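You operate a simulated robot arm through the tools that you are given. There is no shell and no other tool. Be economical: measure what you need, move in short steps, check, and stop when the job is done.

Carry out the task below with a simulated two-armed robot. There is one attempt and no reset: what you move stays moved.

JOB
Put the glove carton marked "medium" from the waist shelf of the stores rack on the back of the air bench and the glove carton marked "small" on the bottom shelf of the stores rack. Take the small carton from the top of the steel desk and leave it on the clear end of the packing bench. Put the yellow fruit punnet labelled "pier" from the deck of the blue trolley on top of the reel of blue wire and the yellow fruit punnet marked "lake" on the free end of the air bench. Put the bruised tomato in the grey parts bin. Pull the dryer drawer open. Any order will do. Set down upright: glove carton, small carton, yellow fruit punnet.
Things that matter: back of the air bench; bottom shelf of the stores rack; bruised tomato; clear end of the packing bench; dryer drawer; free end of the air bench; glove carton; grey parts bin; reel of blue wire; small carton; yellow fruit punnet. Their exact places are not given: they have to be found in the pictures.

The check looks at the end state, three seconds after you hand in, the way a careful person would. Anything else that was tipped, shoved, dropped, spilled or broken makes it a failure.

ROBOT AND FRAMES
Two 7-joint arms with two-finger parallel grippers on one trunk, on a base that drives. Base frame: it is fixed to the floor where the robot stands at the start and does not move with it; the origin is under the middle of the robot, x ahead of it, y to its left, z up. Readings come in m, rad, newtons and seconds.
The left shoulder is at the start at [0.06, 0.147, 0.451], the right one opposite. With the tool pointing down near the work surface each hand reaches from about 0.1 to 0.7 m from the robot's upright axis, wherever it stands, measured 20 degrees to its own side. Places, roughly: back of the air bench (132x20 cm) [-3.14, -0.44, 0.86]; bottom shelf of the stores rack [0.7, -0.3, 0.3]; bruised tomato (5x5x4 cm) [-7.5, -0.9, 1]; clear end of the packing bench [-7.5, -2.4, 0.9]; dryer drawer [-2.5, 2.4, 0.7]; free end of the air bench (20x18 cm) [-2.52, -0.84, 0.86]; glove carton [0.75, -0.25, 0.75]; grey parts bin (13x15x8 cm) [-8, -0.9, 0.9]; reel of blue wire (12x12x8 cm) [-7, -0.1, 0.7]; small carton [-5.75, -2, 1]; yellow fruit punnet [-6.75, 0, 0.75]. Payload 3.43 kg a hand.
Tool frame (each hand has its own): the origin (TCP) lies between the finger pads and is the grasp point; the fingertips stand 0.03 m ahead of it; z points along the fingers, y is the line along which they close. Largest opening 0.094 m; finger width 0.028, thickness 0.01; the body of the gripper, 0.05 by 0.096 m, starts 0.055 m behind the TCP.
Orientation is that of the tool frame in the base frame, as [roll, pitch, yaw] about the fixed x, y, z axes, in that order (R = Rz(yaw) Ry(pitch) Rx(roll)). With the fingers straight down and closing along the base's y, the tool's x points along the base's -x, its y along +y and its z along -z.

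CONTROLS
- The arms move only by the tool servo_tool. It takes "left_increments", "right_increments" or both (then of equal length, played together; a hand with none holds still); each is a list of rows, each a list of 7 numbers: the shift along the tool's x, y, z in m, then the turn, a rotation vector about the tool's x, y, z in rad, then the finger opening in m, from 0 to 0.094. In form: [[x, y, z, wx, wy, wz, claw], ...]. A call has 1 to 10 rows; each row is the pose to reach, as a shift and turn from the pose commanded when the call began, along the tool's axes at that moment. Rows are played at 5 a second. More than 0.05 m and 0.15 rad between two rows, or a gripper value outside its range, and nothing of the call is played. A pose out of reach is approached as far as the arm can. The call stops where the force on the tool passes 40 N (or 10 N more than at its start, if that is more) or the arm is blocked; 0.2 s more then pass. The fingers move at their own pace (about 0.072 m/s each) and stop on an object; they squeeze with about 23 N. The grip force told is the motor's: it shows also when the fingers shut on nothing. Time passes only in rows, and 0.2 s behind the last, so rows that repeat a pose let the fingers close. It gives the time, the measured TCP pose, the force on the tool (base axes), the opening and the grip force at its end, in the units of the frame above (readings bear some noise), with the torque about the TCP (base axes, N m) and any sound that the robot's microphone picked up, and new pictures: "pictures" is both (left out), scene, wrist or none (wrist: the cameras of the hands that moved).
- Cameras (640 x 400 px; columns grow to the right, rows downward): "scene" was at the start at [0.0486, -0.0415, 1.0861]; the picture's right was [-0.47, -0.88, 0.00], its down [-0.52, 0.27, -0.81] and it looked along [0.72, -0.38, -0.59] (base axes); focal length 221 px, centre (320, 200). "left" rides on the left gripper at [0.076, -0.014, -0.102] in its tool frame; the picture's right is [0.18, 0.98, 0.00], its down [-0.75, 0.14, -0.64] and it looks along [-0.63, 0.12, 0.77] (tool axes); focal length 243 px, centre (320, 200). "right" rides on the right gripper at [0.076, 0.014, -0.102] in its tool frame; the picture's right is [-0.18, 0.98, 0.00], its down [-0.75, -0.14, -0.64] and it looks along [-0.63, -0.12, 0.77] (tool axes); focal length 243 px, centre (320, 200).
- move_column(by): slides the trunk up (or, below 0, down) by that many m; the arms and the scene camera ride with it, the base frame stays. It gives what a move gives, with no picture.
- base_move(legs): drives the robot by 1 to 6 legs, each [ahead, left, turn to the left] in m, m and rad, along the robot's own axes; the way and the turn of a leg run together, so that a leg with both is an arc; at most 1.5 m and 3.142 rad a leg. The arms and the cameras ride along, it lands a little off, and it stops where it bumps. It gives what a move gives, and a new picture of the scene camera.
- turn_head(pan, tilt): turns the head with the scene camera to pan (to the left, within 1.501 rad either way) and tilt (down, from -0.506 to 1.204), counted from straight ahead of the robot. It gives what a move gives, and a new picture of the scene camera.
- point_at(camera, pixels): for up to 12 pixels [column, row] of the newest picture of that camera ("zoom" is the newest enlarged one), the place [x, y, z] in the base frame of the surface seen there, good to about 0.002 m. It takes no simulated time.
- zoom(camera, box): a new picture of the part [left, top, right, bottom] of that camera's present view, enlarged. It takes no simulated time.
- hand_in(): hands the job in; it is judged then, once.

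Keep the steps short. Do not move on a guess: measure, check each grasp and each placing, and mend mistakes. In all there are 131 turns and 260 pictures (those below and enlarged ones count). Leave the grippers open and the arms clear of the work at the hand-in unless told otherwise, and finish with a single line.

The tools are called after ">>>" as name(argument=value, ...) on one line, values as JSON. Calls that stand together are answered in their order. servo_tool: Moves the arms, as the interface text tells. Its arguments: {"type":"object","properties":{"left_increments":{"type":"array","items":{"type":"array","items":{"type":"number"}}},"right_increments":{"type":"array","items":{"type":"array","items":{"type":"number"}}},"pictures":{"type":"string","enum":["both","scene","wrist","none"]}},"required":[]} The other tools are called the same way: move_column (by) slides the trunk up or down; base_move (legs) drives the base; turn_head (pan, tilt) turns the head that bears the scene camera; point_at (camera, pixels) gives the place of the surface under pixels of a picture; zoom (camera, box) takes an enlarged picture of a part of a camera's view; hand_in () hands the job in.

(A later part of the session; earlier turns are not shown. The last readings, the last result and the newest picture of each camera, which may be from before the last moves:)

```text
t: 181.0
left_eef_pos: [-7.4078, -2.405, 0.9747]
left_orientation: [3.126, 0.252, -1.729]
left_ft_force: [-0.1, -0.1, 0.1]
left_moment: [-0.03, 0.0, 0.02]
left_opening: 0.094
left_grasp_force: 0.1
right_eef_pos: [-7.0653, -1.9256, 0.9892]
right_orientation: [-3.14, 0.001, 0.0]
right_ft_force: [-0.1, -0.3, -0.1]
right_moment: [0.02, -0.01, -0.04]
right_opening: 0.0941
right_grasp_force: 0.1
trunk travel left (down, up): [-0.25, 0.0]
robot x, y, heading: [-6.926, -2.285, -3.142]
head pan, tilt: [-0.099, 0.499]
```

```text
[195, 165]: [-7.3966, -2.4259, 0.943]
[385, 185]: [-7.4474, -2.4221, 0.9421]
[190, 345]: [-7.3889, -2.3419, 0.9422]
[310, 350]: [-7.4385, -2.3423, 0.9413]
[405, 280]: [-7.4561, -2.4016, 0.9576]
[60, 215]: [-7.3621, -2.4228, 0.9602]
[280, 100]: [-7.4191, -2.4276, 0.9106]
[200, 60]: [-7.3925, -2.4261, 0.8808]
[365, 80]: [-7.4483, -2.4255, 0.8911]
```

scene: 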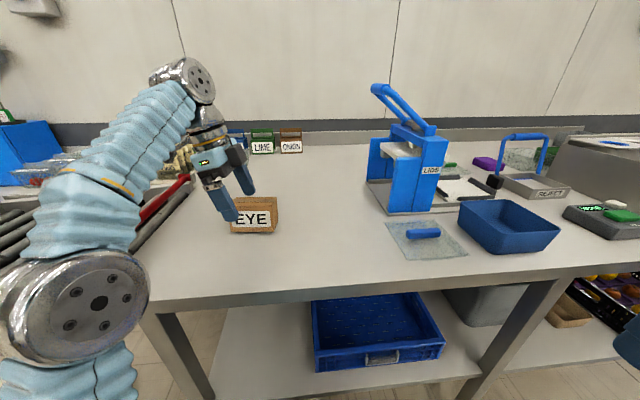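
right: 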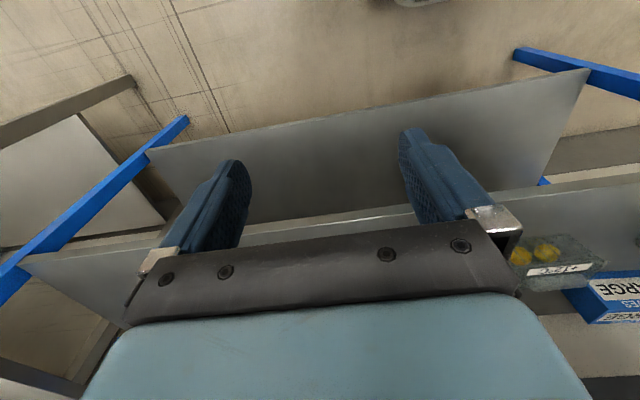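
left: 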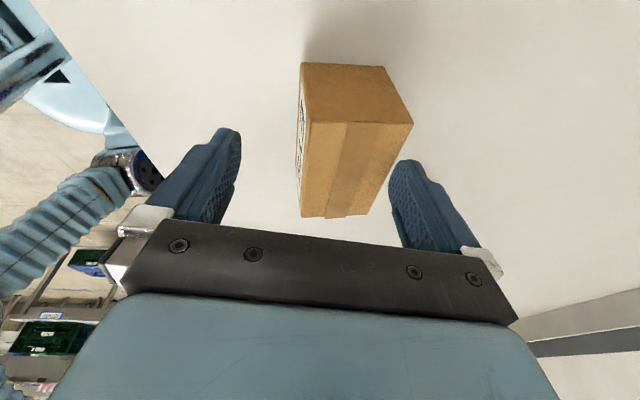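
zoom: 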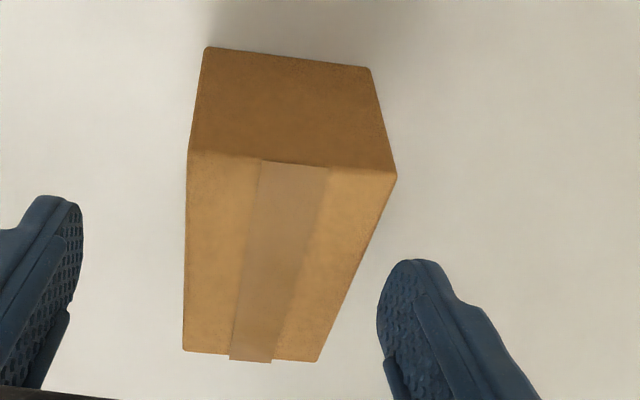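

Carton sits flat and upright (top 0.943 throughout). I centre the fingers on it, lower slightly beside it, and withdraw along its length toward −y.

>>> servo_tool(left_increments=[[0.0027, 0.0099, 0.0044, 0, 0, 0, 0.094], [0.0092, 0.0118, 0.0286, 0, 0, 0, 0.094], [0.0475, 0.0055, 0.0188, 0, 0, 0, 0.094], [0.0858, -0.0008, 0.009, 0, 0, 0, 0.094], [0.124, -0.0072, -0.0007, 0, 0, 0, 0.094]], pictures="both")

```text
t: 182.2
left_eef_pos: [-7.4217, -2.5233, 0.9463]
left_orientation: [3.123, 0.252, -1.73]
left_ft_force: [-0.6, 0.0, 0.0]
left_moment: [-0.01, 0.01, 0.02]
left_opening: 0.094
left_grasp_force: 0.1
right_eef_pos: [-7.0657, -1.9267, 0.9888]
right_orientation: [-3.141, 0.001, 0.003]
right_ft_force: [0.7, 0.2, -0.3]
right_moment: [-0.05, 0.01, -0.02]
right_opening: 0.0938
right_grasp_force: 0.1
trunk travel left (down, up): [-0.25, 0.0]
robot x, y, heading: [-6.9287, -2.2813, -3.137]
head pan, tilt: [-0.099, 0.499]
```

scene: 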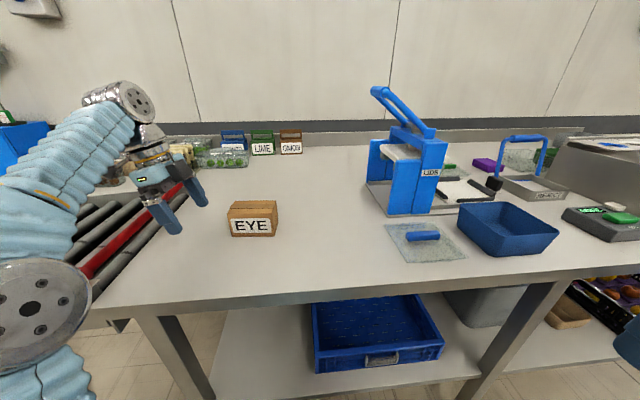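
left: 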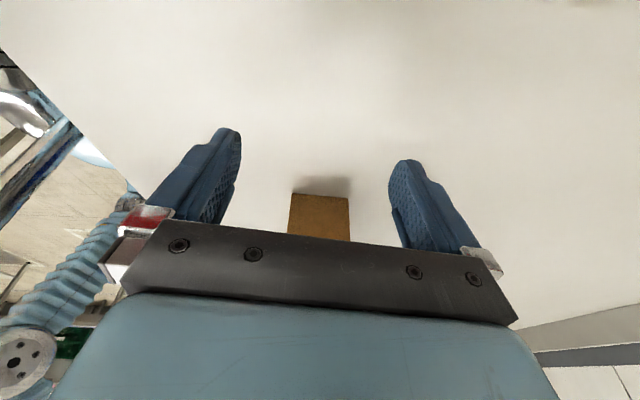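

The small carton is placed and clear. Back off and go right along the bench towards y≈−0.95 for the tomato.

>>> base_move(legs=[[-0.35, 0, 0], [0, -1.3, 0]])

>>> turn_head(pan=-0.15, tilt=0.45)

```text
t: 190.6
left_eef_pos: [-7.0813, -1.2419, 0.9465]
left_orientation: [3.125, 0.25, -1.708]
left_ft_force: [-0.6, 1.4, 0.3]
left_moment: [0.0, -0.02, -0.01]
left_opening: 0.0939
left_grasp_force: 0.0
right_eef_pos: [-6.7396, -0.6383, 0.9878]
right_orientation: [-3.14, -0.001, 0.023]
right_ft_force: [0.5, 0.8, -0.3]
right_moment: [-0.01, 0.01, 0.01]
right_opening: 0.0942
right_grasp_force: 0.1
trunk travel left (down, up): [-0.25, 0.0]
robot x, y, heading: [-6.5941, -0.9898, -3.119]
head pan, tilt: [-0.099, 0.499]
```

scene: 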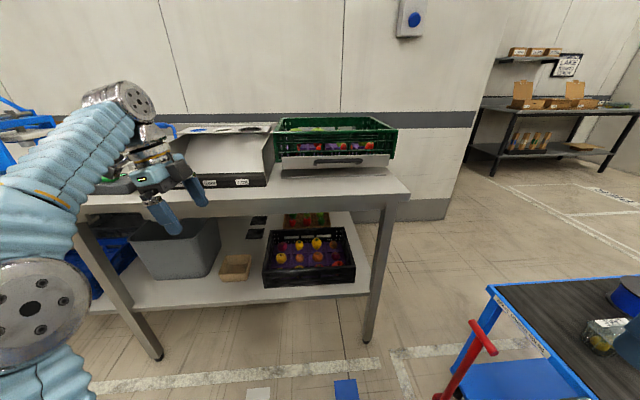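

```text
t: 191.2
left_eef_pos: [-7.083, -1.2421, 0.9459]
left_orientation: [3.124, 0.251, -1.709]
left_ft_force: [-0.3, 0.2, 0.1]
left_moment: [-0.03, -0.02, -0.01]
left_opening: 0.0939
left_grasp_force: 0.1
right_eef_pos: [-6.7392, -0.6385, 0.9891]
right_orientation: [-3.14, 0.001, 0.021]
right_ft_force: [0.5, 0.1, 0.5]
right_moment: [0.01, -0.05, -0.01]
right_opening: 0.0938
right_grasp_force: 0.0
trunk travel left (down, up): [-0.25, 0.0]
robot x, y, heading: [-6.5887, -0.9946, -3.123]
head pan, tilt: [-0.15, 0.45]
```

scene: 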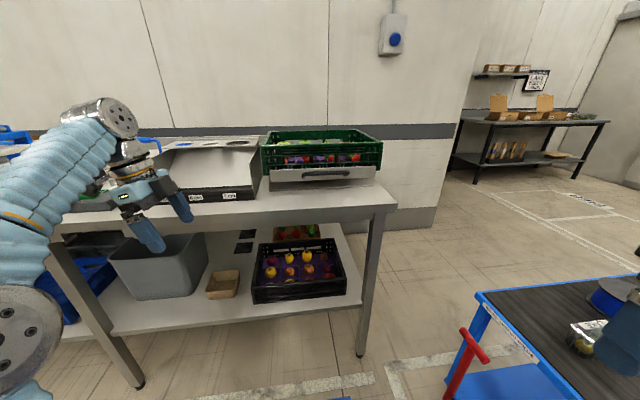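

>>> zoom(camera="scene", box=[130, 115, 402, 285])

>>> point_at(camera="scene", pixels=[[320, 160], [275, 170], [380, 165], [285, 135], [360, 135], [325, 182], [240, 190], [220, 160], [200, 215], [390, 205], [165, 190], [210, 130]])

```text
2.35 times, centred on (266, 200) of scene
```

zoom: 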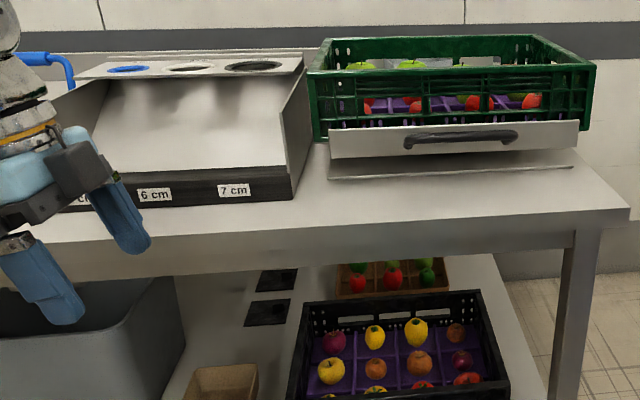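

```text
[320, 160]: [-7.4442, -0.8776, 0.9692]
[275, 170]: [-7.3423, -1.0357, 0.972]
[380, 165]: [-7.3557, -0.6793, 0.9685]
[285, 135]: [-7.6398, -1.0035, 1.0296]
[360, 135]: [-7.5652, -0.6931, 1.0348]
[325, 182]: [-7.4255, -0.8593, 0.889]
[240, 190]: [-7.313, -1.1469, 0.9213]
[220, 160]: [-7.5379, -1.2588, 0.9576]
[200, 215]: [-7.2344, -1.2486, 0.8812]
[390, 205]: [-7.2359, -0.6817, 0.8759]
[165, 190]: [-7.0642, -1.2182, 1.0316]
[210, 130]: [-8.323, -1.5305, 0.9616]
```

I pull the left hand back and up, then go nearer and look into the crate.

>>> servo_tool(left_increments=[[0, -0.045, -0.015, 0, 0, 0, 0.094], [0, -0.09, -0.03, 0, 0, 0, 0.094], [0, -0.135, -0.045, 0, 0, 0, 0.094], [0, -0.18, -0.06, 0, 0, 0, 0.094], [0, -0.22, -0.06, 0, 0, 0, 0.094]], pictures="none")

>>> base_move(legs=[[0.3, 0, -0.02]])

>>> turn_head(pan=0.0, tilt=0.5)

```text
t: 192.4
left_eef_pos: [-6.8852, -1.2755, 0.9873]
left_orientation: [3.121, 0.25, -1.71]
left_ft_force: [0.9, 0.6, -0.1]
left_moment: [-0.05, 0.06, -0.01]
left_opening: 0.0939
left_grasp_force: 0.1
left hand out of reach, approached as far as the arm can: row 4, 5
right_eef_pos: [-6.7378, -0.6376, 0.9884]
right_orientation: [-3.141, 0.002, 0.022]
right_ft_force: [0.1, 0.4, -0.2]
right_moment: [-0.03, 0.06, -0.01]
right_opening: 0.0938
right_grasp_force: 0.1
trunk travel left (down, up): [-0.25, 0.0]
robot x, y, heading: [-6.5888, -0.9916, -3.12]
head pan, tilt: [-0.15, 0.45]
```

```text
t: 194.4
left_eef_pos: [-7.19, -1.2735, 0.9862]
left_orientation: [3.121, 0.25, -1.729]
left_ft_force: [0.8, 0.0, 0.3]
left_moment: [-0.03, 0.01, 0.01]
left_opening: 0.0939
left_grasp_force: 0.1
right_eef_pos: [-7.0294, -0.6402, 0.9892]
right_orientation: [-3.141, 0.002, 0.003]
right_ft_force: [-0.3, 0.6, 0.3]
right_moment: [0.0, 0.02, -0.01]
right_opening: 0.0942
right_grasp_force: 0.0
trunk travel left (down, up): [-0.25, 0.0]
robot x, y, heading: [-6.8877, -0.9964, -3.143]
head pan, tilt: [-0.15, 0.45]
```

scene: 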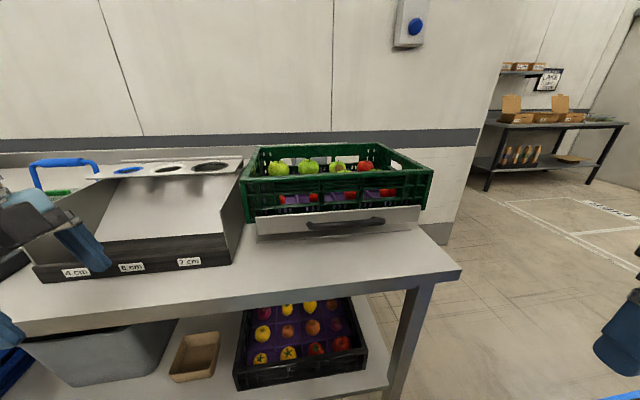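

```text
t: 195.1
left_eef_pos: [-7.1916, -1.2733, 0.9871]
left_orientation: [3.119, 0.25, -1.729]
left_ft_force: [0.3, 0.6, -1.4]
left_moment: [-0.01, -0.04, 0.0]
left_opening: 0.0941
left_grasp_force: 0.2
right_eef_pos: [-7.0291, -0.6395, 0.9892]
right_orientation: [-3.14, 0.003, 0.002]
right_ft_force: [-0.3, 0.4, -0.2]
right_moment: [0.03, 0.02, 0.01]
right_opening: 0.0939
right_grasp_force: 0.2
trunk travel left (down, up): [-0.25, 0.0]
robot x, y, heading: [-6.8884, -0.9938, -3.138]
head pan, tilt: [0.0, 0.499]
```

scene: 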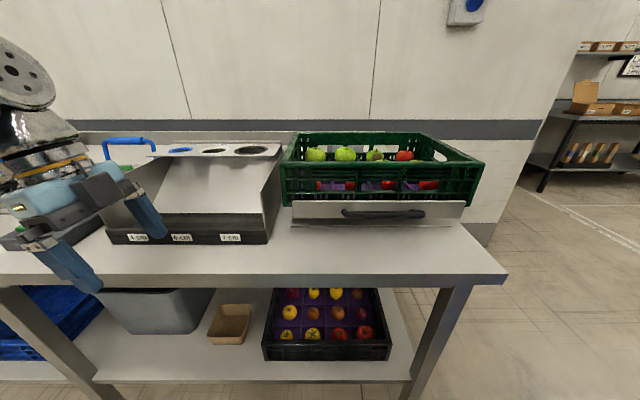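

>>> zoom(camera="scene", box=[270, 115, 494, 255])

>>> zoom(camera="scene", box=[80, 115, 304, 255])

```text
2.86 times, centred on (382, 185) of scene
```

zoom: 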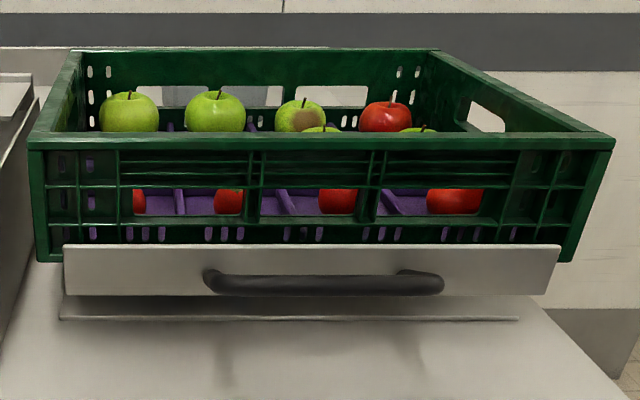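

```text
2.86 times, centred on (192, 185) of scene
```

zoom: 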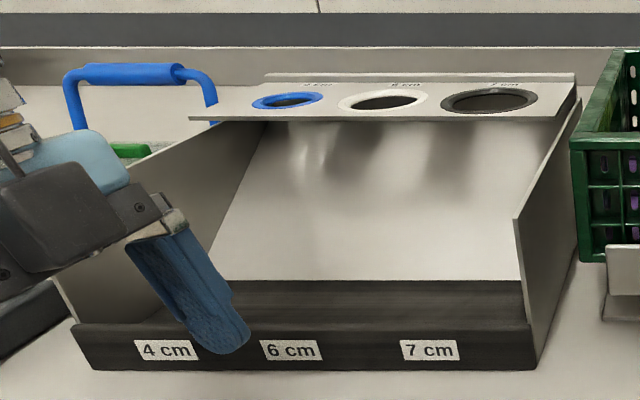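

One fruit with a brown patch shows at zoom (300,117) and a red one at (385,115). Measure the crate rims and fruits.

>>> point_at(camera="scene", pixels=[[382, 163], [375, 155], [405, 155], [357, 133], [452, 147], [288, 160], [480, 162], [345, 153], [316, 153], [375, 190], [440, 135], [300, 134]])

>>> turn_head(pan=-1.0, tilt=0.5)

```text
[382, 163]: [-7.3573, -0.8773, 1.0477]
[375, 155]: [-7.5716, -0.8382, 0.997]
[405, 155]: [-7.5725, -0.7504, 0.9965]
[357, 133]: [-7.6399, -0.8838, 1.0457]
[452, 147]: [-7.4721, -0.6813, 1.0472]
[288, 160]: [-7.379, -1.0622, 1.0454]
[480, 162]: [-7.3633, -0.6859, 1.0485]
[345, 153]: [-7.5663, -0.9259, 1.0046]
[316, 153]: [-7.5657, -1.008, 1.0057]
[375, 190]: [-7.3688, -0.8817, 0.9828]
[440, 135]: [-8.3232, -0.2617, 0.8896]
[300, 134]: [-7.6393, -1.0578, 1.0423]
```

```text
t: 196.4
left_eef_pos: [-7.1895, -1.2732, 0.986]
left_orientation: [3.121, 0.25, -1.729]
left_ft_force: [0.4, 0.5, -0.2]
left_moment: [0.02, 0.03, 0.0]
left_opening: 0.094
left_grasp_force: 0.1
right_eef_pos: [-7.0301, -0.6398, 0.9885]
right_orientation: [-3.14, 0.001, 0.001]
right_ft_force: [0.3, -0.6, -0.9]
right_moment: [-0.01, -0.01, -0.01]
right_opening: 0.0939
right_grasp_force: 0.0
trunk travel left (down, up): [-0.25, 0.0]
robot x, y, heading: [-6.8904, -0.9988, -3.139]
head pan, tilt: [-1.0, 0.499]
```

scene: 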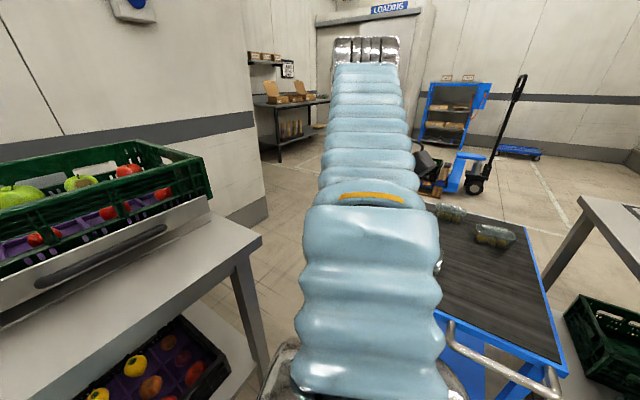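

The grey bin seems to be behind the crate; it will be easier from the bench's right end, facing −y. Measure the trolley and gap.

>>> point_at(camera="scene", pixels=[[522, 232], [560, 362], [445, 205], [450, 330], [490, 236], [450, 213], [500, 360], [260, 240], [265, 215], [290, 180], [545, 385], [470, 245]])

>>> zoom(camera="scene", box=[400, 180, 592, 300])

```text
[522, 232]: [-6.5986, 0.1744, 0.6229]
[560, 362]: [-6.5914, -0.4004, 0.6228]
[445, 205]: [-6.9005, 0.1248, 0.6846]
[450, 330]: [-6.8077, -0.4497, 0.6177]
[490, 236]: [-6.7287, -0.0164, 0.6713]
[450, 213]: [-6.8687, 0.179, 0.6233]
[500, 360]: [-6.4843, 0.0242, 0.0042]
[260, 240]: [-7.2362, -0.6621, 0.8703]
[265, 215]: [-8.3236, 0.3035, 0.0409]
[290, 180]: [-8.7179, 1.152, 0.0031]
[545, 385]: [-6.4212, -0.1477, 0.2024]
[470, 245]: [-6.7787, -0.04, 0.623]
```

```text
3.33 times, centred on (496, 240) of scene
```

zoom: 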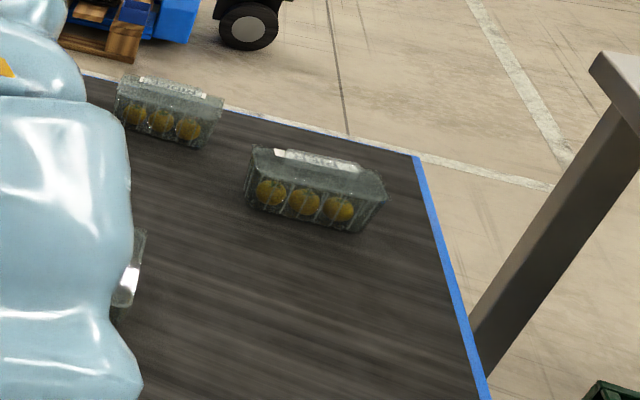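

The trolley blocks the direct way, so I go around via the east and north. First leg: back east, then north.

>>> base_move(legs=[[-1.5, 0, 0], [-0.7, 0.05, 0], [0, -1.5, 0], [0, -0.5, 0]])

>>> turn_head(pan=-0.4, tilt=0.4)

```text
t: 217.1
left_eef_pos: [-4.8648, 0.6446, 0.9863]
left_orientation: [3.123, 0.251, -1.776]
left_ft_force: [0.1, 0.2, -0.6]
left_moment: [0.04, -0.06, -0.01]
left_opening: 0.094
left_grasp_force: 0.1
right_eef_pos: [-4.6755, 1.2697, 0.9886]
right_orientation: [-3.14, 0.004, -0.045]
right_ft_force: [-0.6, 0.6, 0.2]
right_moment: [0.0, 0.02, 0.0]
right_opening: 0.094
right_grasp_force: 0.0
trunk travel left (down, up): [-0.25, 0.0]
robot x, y, heading: [-4.5574, 0.9084, 3.096]
head pan, tilt: [-1.0, 0.499]
```

scene: 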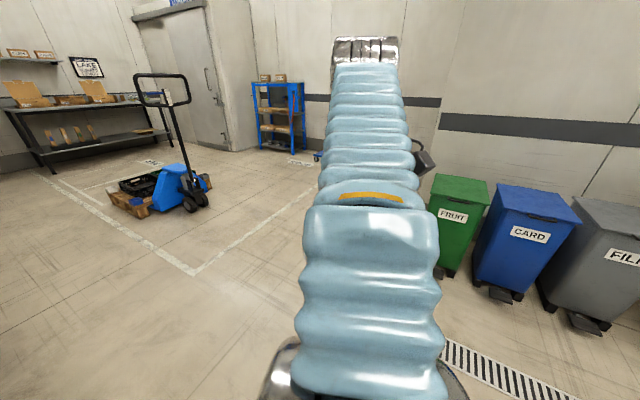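

```text
t: 218.1
left_eef_pos: [-4.8648, 0.6442, 0.9871]
left_orientation: [3.121, 0.252, -1.775]
left_ft_force: [0.0, -0.2, -0.1]
left_moment: [-0.01, 0.0, 0.0]
left_opening: 0.0941
left_grasp_force: 0.0
right_eef_pos: [-4.6747, 1.2707, 0.9884]
right_orientation: [-3.141, 0.001, -0.045]
right_ft_force: [-0.5, -0.4, -0.2]
right_moment: [0.03, 0.01, 0.0]
right_opening: 0.094
right_grasp_force: 0.1
trunk travel left (down, up): [-0.25, 0.0]
robot x, y, heading: [-4.553, 0.908, 3.099]
head pan, tilt: [-0.4, 0.4]
```

scene: 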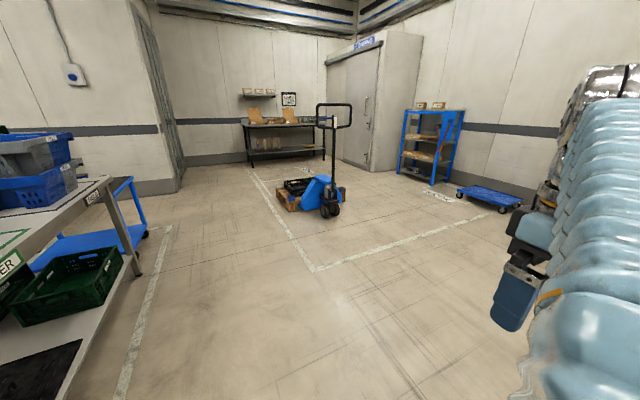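

>>> point_at(camera="scene", pixels=[[325, 215], [280, 200], [110, 178], [148, 236], [180, 190], [140, 270], [270, 270], [130, 178]])

>>> base_move(legs=[[1.3, -0.05, 0.04]])

>>> turn_head(pan=0.4, tilt=0.5)

```text
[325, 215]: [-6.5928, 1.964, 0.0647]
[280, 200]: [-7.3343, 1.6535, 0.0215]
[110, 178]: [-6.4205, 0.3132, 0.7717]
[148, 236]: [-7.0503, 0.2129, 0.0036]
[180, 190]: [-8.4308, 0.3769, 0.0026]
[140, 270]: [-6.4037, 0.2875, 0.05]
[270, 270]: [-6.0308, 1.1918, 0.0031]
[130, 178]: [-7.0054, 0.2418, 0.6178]
```

```text
t: 224.8
left_eef_pos: [-6.1781, 0.7066, 0.9864]
left_orientation: [3.119, 0.252, -1.725]
left_ft_force: [0.0, 0.5, 0.8]
left_moment: [-0.04, 0.0, -0.01]
left_opening: 0.0939
left_grasp_force: 0.1
right_eef_pos: [-6.0213, 1.3413, 0.989]
right_orientation: [-3.14, 0.004, 0.007]
right_ft_force: [-0.2, 0.2, -0.3]
right_moment: [0.01, 0.04, 0.02]
right_opening: 0.0941
right_grasp_force: 0.1
trunk travel left (down, up): [-0.25, 0.0]
robot x, y, heading: [-5.8778, 0.9902, -3.136]
head pan, tilt: [-0.4, 0.4]
```

scene: 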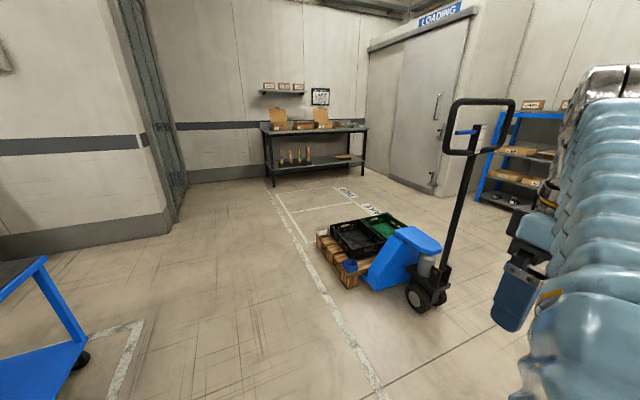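

```text
t: 225.9
left_eef_pos: [-6.178, 0.7067, 0.987]
left_orientation: [3.121, 0.251, -1.722]
left_ft_force: [-0.1, -0.7, -0.2]
left_moment: [-0.02, 0.0, -0.02]
left_opening: 0.0941
left_grasp_force: 0.0
right_eef_pos: [-6.0199, 1.3426, 0.9892]
right_orientation: [-3.141, 0.001, 0.005]
right_ft_force: [-0.3, 0.8, 0.3]
right_moment: [-0.01, 0.04, 0.03]
right_opening: 0.0938
right_grasp_force: 0.1
trunk travel left (down, up): [-0.25, 0.0]
robot x, y, heading: [-5.88, 0.9822, -3.136]
head pan, tilt: [0.4, 0.499]
```

scene: 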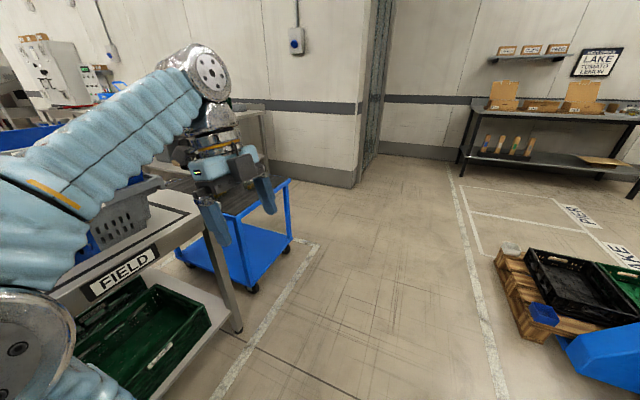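

Free floor ahead; pass between the trolley and the pallet, then turn to face −y at x≈−7.7.

>>> base_move(legs=[[1.2, 0.12, 0], [0.6, 0, 0], [0, 0, 1.565]])

>>> turn_head(pan=0.0, tilt=0.5)

```text
t: 238.8
left_eef_pos: [-7.4162, 0.5245, 0.9864]
left_orientation: [3.12, 0.252, -0.147]
left_ft_force: [-0.9, 0.7, 0.0]
left_moment: [0.03, -0.02, 0.0]
left_opening: 0.0941
left_grasp_force: 0.1
right_eef_pos: [-8.0531, 0.6766, 0.989]
right_orientation: [-3.141, 0.0, 1.582]
right_ft_force: [-0.4, 1.0, 0.5]
right_moment: [0.03, 0.0, 0.0]
right_opening: 0.0942
right_grasp_force: 0.1
trunk travel left (down, up): [-0.25, 0.0]
robot x, y, heading: [-7.6961, 0.8189, -1.557]
head pan, tilt: [0.4, 0.499]
```

scene: 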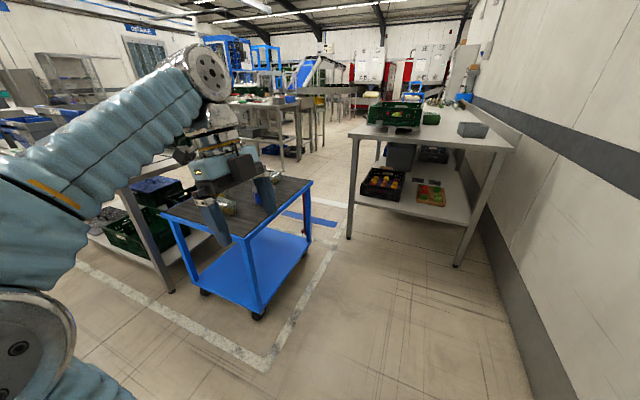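

```text
t: 239.7
left_eef_pos: [-7.417, 0.525, 0.9863]
left_orientation: [3.121, 0.252, -0.147]
left_ft_force: [0.6, 0.2, 0.7]
left_moment: [-0.01, 0.01, 0.02]
left_opening: 0.0938
left_grasp_force: 0.0
right_eef_pos: [-8.0529, 0.6759, 0.9884]
right_orientation: [-3.14, 0.001, 1.581]
right_ft_force: [-1.1, 0.2, 0.8]
right_moment: [0.02, 0.02, -0.01]
right_opening: 0.0938
right_grasp_force: 0.1
trunk travel left (down, up): [-0.25, 0.0]
robot x, y, heading: [-7.6982, 0.8179, -1.556]
head pan, tilt: [0.0, 0.499]
```

scene: 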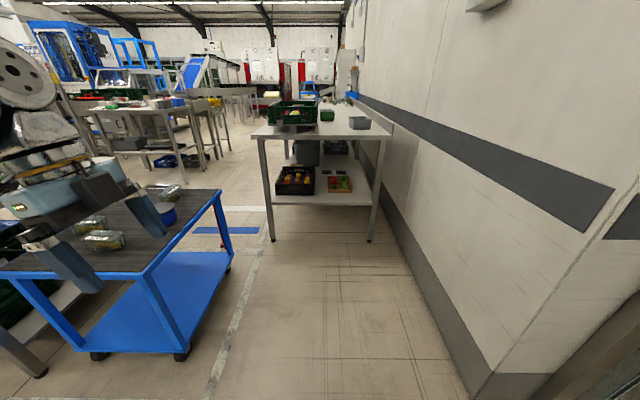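

The grey bin is at (360,122) on the bench end. Drive 0.85 forward and look.

>>> base_move(legs=[[0.85, 0, -0.015]])

>>> zoom(camera="scene", box=[220, 90, 444, 230])

```text
t: 244.2
left_eef_pos: [-7.4155, -0.3282, 0.9859]
left_orientation: [3.122, 0.252, -0.159]
left_ft_force: [0.7, 0.5, 0.1]
left_moment: [0.04, 0.05, 0.02]
left_opening: 0.094
left_grasp_force: 0.1
right_eef_pos: [-8.0503, -0.1669, 0.9883]
right_orientation: [-3.139, 0.002, 1.572]
right_ft_force: [0.5, -0.2, -0.8]
right_moment: [-0.03, -0.01, 0.0]
right_opening: 0.094
right_grasp_force: 0.1
trunk travel left (down, up): [-0.25, 0.0]
robot x, y, heading: [-7.6921, -0.0282, -1.573]
head pan, tilt: [0.0, 0.499]
```

scene: 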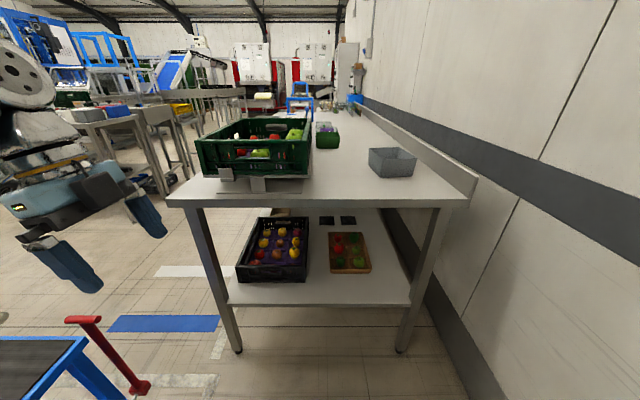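

```text
2.86 times, centred on (332, 160) of scene
```

zoom: 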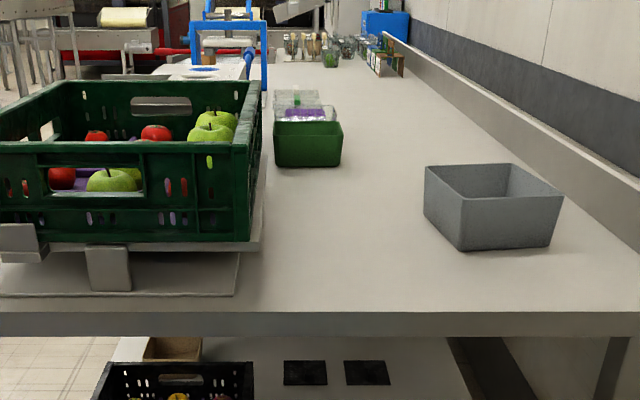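

>>> point_at(camera="zoom", pixels=[[430, 172], [555, 200], [490, 168], [465, 250], [500, 205], [425, 215], [300, 330], [560, 240], [610, 230], [245, 240], [230, 290]])

>>> base_move(legs=[[0.28, 0, 0]])

>>> turn_head(pan=0.3, tilt=0.6)

```text
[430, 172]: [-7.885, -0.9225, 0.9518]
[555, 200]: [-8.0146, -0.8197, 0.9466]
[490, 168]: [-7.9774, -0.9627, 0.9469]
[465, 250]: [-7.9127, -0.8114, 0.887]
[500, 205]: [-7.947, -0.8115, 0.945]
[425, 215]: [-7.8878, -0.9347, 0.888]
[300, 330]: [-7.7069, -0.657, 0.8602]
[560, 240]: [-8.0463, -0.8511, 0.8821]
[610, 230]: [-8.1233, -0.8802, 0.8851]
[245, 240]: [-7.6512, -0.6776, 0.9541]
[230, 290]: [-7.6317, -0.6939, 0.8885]
```

```text
t: 246.2
left_eef_pos: [-7.4156, -0.608, 0.9862]
left_orientation: [3.119, 0.251, -0.159]
left_ft_force: [-0.4, 0.3, -0.6]
left_moment: [-0.03, 0.02, -0.01]
left_opening: 0.094
left_grasp_force: 0.1
right_eef_pos: [-8.049, -0.4464, 0.9892]
right_orientation: [-3.141, 0.003, 1.57]
right_ft_force: [-0.3, -0.4, -0.6]
right_moment: [0.0, 0.01, 0.01]
right_opening: 0.0941
right_grasp_force: 0.0
trunk travel left (down, up): [-0.25, 0.0]
robot x, y, heading: [-7.6904, -0.3089, -1.575]
head pan, tilt: [0.0, 0.499]
```

scene: 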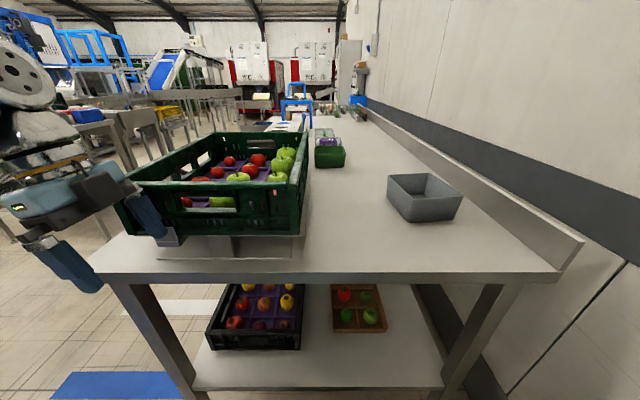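

```text
t: 247.0
left_eef_pos: [-7.4156, -0.6085, 0.9869]
left_orientation: [3.121, 0.251, -0.158]
left_ft_force: [0.6, -0.4, 0.2]
left_moment: [-0.01, 0.05, 0.01]
left_opening: 0.0939
left_grasp_force: 0.0
right_eef_pos: [-8.0493, -0.4474, 0.9896]
right_orientation: [-3.14, -0.001, 1.57]
right_ft_force: [0.4, 0.6, -0.8]
right_moment: [-0.02, 0.01, -0.02]
right_opening: 0.0939
right_grasp_force: 0.0
trunk travel left (down, up): [-0.25, 0.0]
robot x, y, heading: [-7.694, -0.3103, -1.57]
head pan, tilt: [0.3, 0.6]
```

scene: 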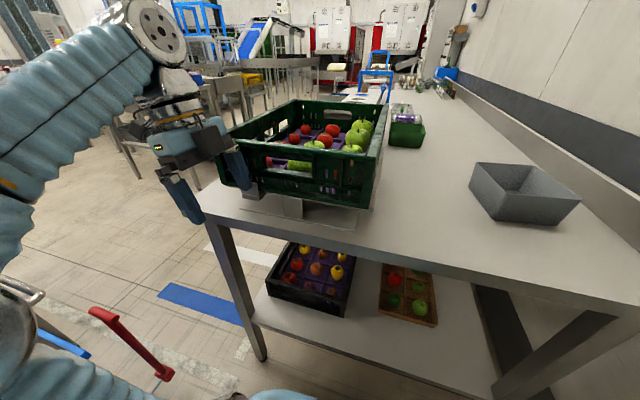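

>>> zoom(camera="scene", box=[256, 95, 400, 185])

```text
4.44 times, centred on (328, 140) of scene
```

zoom: 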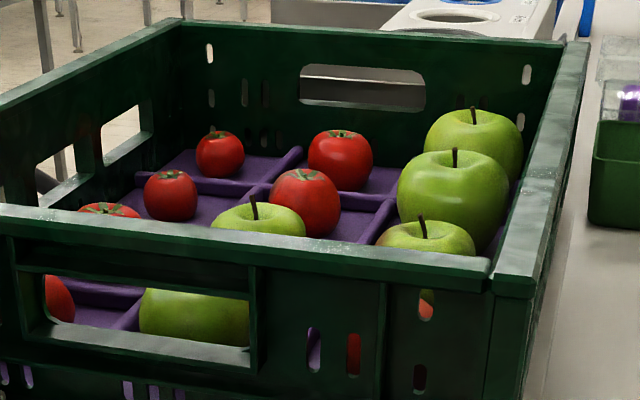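

Several tomatoes; I zoom more to find the bruised one.

>>> zoom(camera="scene", box=[268, 118, 348, 152])

>>> point_at(camera="scene", pixels=[[305, 130], [294, 139], [281, 142], [332, 131], [324, 140], [314, 144], [335, 175], [316, 135]])

```text
8.00 times, centred on (308, 135) of scene
```

zoom: 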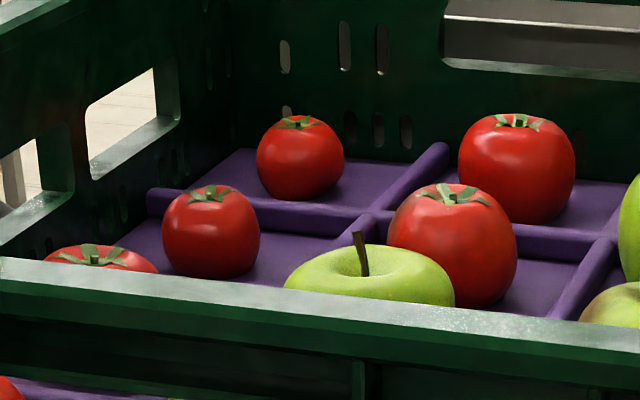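

```text
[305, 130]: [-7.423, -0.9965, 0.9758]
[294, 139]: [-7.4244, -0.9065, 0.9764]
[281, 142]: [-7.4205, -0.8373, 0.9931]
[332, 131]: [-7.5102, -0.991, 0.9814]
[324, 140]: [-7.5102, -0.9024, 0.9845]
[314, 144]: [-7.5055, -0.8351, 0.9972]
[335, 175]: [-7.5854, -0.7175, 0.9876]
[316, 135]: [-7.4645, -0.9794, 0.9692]
```

>>> zoom(camera="scene", box=[312, 126, 344, 146])

>>> zoom(camera="scene", box=[276, 126, 316, 151])

```text
16.00 times, centred on (328, 136) of scene
```

zoom: 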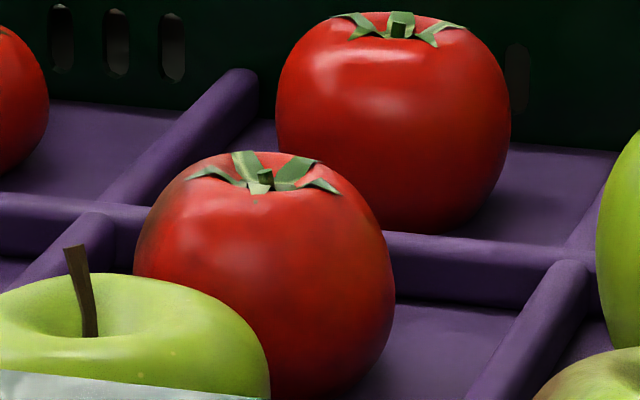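

```text
16.00 times, centred on (296, 138) of scene
```

zoom: 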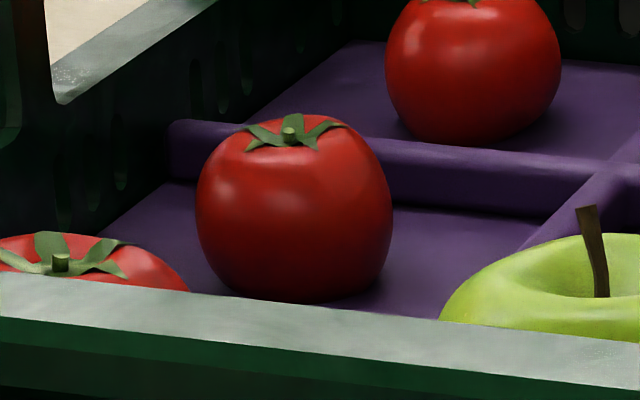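

Tomato E (at about (−7.51,−0.915)) shows a brown patch on its left side. I shift 0.15 m left to see that side better.

>>> base_move(legs=[[-0.04, 0.15, 0]])

>>> turn_head(pan=0.1, tilt=0.6)

```text
t: 248.4
left_eef_pos: [-7.2672, -0.567, 0.9862]
left_orientation: [3.121, 0.251, -0.159]
left_ft_force: [0.6, -0.4, -0.4]
left_moment: [0.0, 0.01, -0.03]
left_opening: 0.094
left_grasp_force: 0.0
right_eef_pos: [-7.901, -0.408, 0.9886]
right_orientation: [3.141, 0.001, 1.573]
right_ft_force: [-0.1, -0.7, -0.1]
right_moment: [0.01, -0.01, -0.02]
right_opening: 0.094
right_grasp_force: 0.0
trunk travel left (down, up): [-0.25, 0.0]
robot x, y, heading: [-7.5441, -0.2692, -1.564]
head pan, tilt: [0.3, 0.6]
```

scene: 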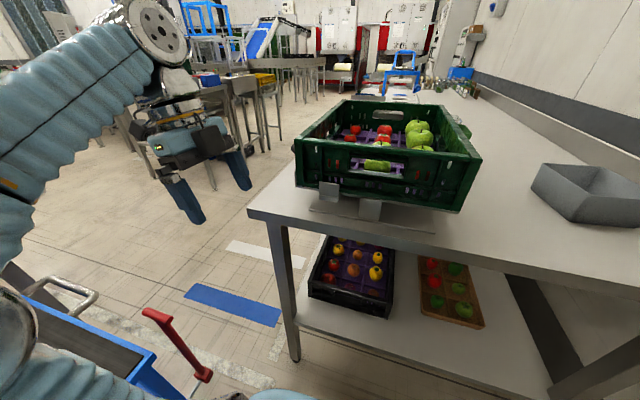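

```text
t: 249.1
left_eef_pos: [-7.2666, -0.5679, 0.9869]
left_orientation: [3.121, 0.252, -0.158]
left_ft_force: [0.1, -0.4, 1.1]
left_moment: [0.0, -0.02, -0.01]
left_opening: 0.0938
left_grasp_force: 0.1
right_eef_pos: [-7.9001, -0.4074, 0.9879]
right_orientation: [-3.139, 0.002, 1.575]
right_ft_force: [0.2, 0.4, 0.1]
right_moment: [-0.02, -0.03, -0.01]
right_opening: 0.0938
right_grasp_force: 0.1
trunk travel left (down, up): [-0.25, 0.0]
robot x, y, heading: [-7.5416, -0.2671, -1.57]
head pan, tilt: [0.099, 0.6]
```

scene: 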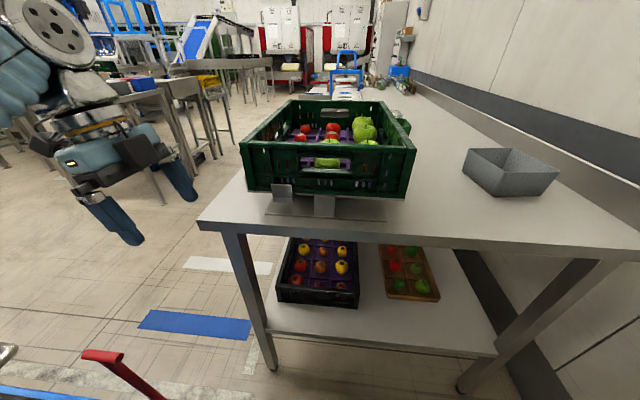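

>>> zoom(camera="scene", box=[288, 115, 384, 175])

>>> zoom(camera="scene", box=[318, 120, 350, 140])

>>> point_at(camera="zoom", pixels=[[300, 180], [300, 300], [200, 230], [400, 230], [300, 330]])

```text
6.67 times, centred on (336, 145) of scene
```

zoom: 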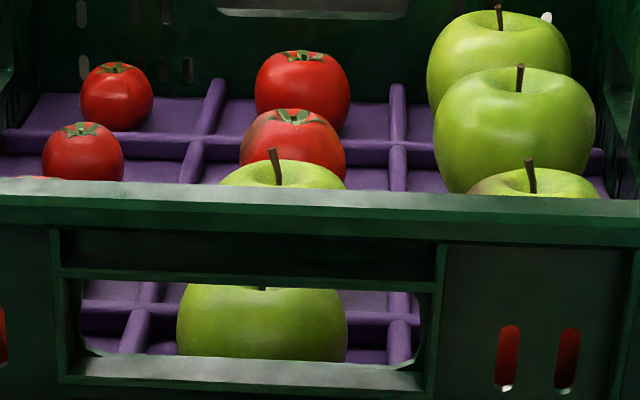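

```text
16.00 times, centred on (334, 130) of scene
```

zoom: 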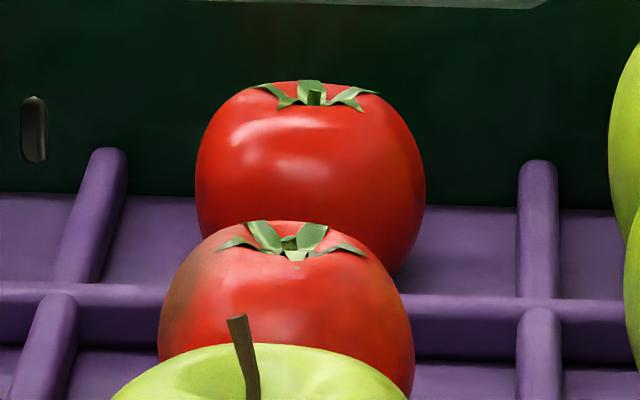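

```text
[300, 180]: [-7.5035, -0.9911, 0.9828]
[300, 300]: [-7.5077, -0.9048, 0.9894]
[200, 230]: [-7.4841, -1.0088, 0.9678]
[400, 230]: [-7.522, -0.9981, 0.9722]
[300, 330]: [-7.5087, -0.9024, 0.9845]
```

E has the brown bruise. From this side the forearm would foul the crate rim; I'll take the tomato later from the bench front. As I'm by the trolley, I do the "pier" punnet first: back up and turn to face the trolley (+x).

>>> base_move(legs=[[-0.35, -0.05, 0], [0, 0, 1.57]])

>>> turn_head(pan=-0.1, tilt=0.75)

```text
t: 255.2
left_eef_pos: [-7.2962, 0.3571, 0.9867]
left_orientation: [3.121, 0.251, 1.419]
left_ft_force: [0.2, -0.3, 0.2]
left_moment: [0.0, 0.05, 0.05]
left_opening: 0.094
left_grasp_force: 0.1
right_eef_pos: [-7.4529, -0.2782, 0.9883]
right_orientation: [-3.14, 0.001, -3.137]
right_ft_force: [-0.6, -0.3, 0.2]
right_moment: [0.01, -0.01, -0.01]
right_opening: 0.094
right_grasp_force: 0.0
trunk travel left (down, up): [-0.25, 0.0]
robot x, y, heading: [-7.5951, 0.0801, 0.005]
head pan, tilt: [0.099, 0.6]
```

scene: 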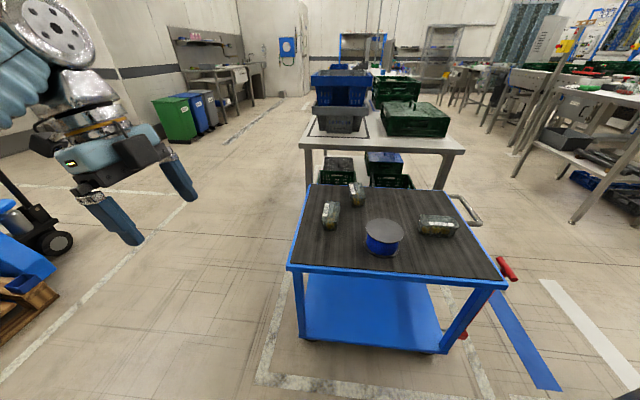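

```text
t: 255.9
left_eef_pos: [-7.2952, 0.3567, 0.9875]
left_orientation: [3.121, 0.251, 1.418]
left_ft_force: [-0.2, 0.2, 0.2]
left_moment: [0.01, 0.0, -0.01]
left_opening: 0.0942
left_grasp_force: 0.1
right_eef_pos: [-7.4528, -0.2793, 0.9886]
right_orientation: [-3.14, 0.0, -3.136]
right_ft_force: [0.3, -0.4, -0.1]
right_moment: [0.02, 0.0, 0.01]
right_opening: 0.094
right_grasp_force: 0.0
trunk travel left (down, up): [-0.25, 0.0]
robot x, y, heading: [-7.5944, 0.0801, 0.008]
head pan, tilt: [-0.099, 0.75]
```

scene: 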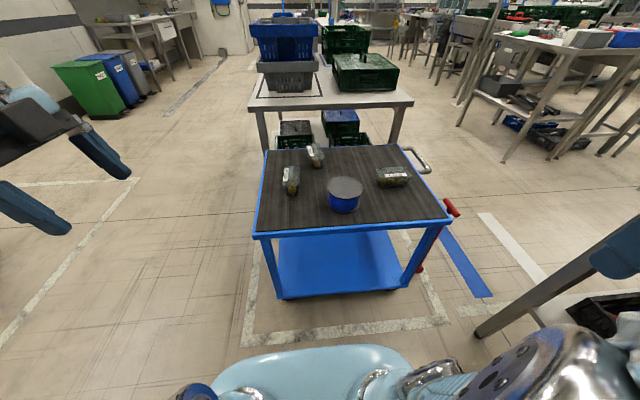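

Three punnets and the reel on the deck. Zoom to read the labels.

>>> zoom(camera="scene", box=[260, 135, 420, 235])

>>> zoom(camera="scene", box=[272, 140, 336, 200])

>>> zoom(camera="scene", box=[368, 160, 416, 190])

```text
4.00 times, centred on (340, 185) of scene
```

zoom: 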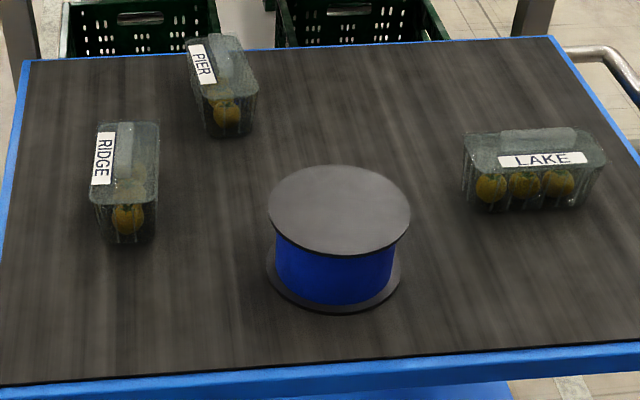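

```text
6.67 times, centred on (304, 170) of scene
```

zoom: 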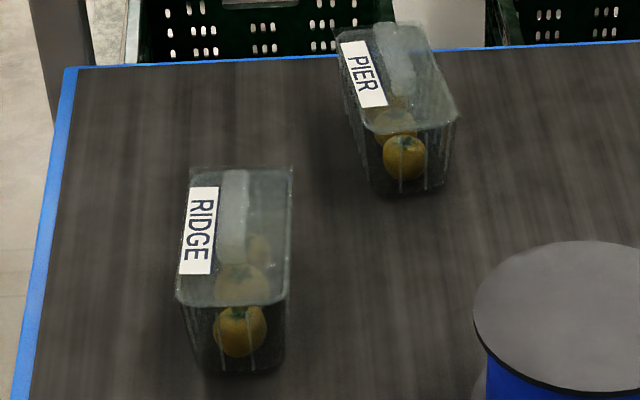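

```text
13.33 times, centred on (392, 175) of scene
```

zoom: 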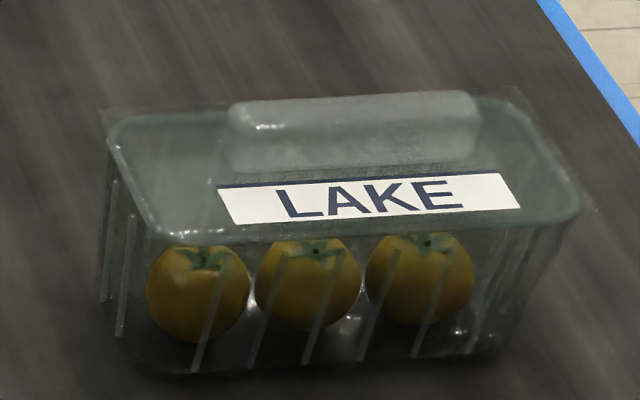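

>>> point_at(camera="zoom", pixels=[[225, 192], [510, 180], [515, 206], [240, 221], [350, 130], [240, 120], [465, 105], [165, 238], [575, 205], [120, 130], [510, 103], [320, 375]])

>>> point_at(camera="scene", pixels=[[345, 188], [328, 188], [362, 188], [345, 178], [345, 197], [340, 211], [262, 232], [445, 217], [400, 147], [266, 152], [345, 225]])

>>> zoom(camera="scene", box=[296, 138, 344, 168])

```text
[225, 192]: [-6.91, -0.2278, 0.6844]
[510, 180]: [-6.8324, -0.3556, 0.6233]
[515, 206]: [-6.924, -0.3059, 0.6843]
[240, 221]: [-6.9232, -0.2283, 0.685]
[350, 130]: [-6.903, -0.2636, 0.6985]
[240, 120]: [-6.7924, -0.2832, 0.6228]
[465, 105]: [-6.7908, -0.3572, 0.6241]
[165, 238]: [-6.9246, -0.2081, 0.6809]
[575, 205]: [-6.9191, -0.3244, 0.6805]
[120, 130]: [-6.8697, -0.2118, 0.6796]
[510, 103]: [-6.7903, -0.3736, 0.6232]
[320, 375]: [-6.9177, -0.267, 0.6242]
```

```text
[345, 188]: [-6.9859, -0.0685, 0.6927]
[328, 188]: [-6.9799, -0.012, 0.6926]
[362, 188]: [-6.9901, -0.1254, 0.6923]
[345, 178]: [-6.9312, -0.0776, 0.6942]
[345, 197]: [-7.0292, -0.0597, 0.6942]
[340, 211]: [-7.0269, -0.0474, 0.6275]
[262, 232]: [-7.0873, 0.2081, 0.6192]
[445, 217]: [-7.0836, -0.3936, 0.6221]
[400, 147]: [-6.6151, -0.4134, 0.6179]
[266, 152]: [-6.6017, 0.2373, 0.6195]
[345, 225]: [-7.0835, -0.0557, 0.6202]
```

```text
13.33 times, centred on (320, 153) of scene
```

zoom: 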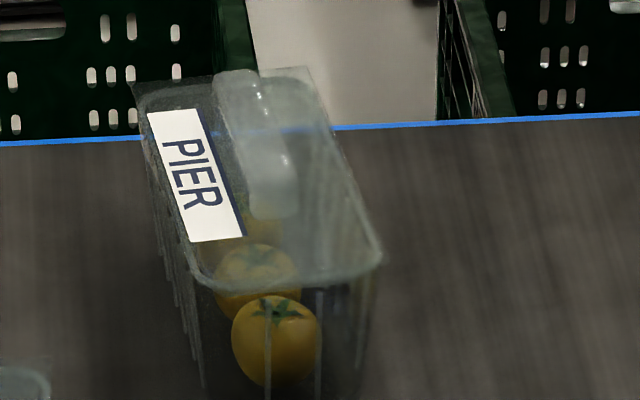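

>>> point_at(camera="zoom", pixels=[[152, 115], [194, 112], [240, 232], [192, 238], [235, 85], [270, 200], [205, 275], [375, 262], [138, 90], [305, 75], [275, 340], [255, 140]])

```text
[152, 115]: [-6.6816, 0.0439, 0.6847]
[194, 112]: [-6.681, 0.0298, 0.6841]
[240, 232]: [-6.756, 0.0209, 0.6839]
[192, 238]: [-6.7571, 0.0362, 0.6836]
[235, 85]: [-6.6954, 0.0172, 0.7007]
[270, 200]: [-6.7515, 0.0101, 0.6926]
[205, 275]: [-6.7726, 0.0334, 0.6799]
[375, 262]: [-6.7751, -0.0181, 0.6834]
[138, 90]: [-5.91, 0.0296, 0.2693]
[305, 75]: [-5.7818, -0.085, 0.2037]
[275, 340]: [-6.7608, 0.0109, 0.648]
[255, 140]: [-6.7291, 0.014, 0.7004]
```

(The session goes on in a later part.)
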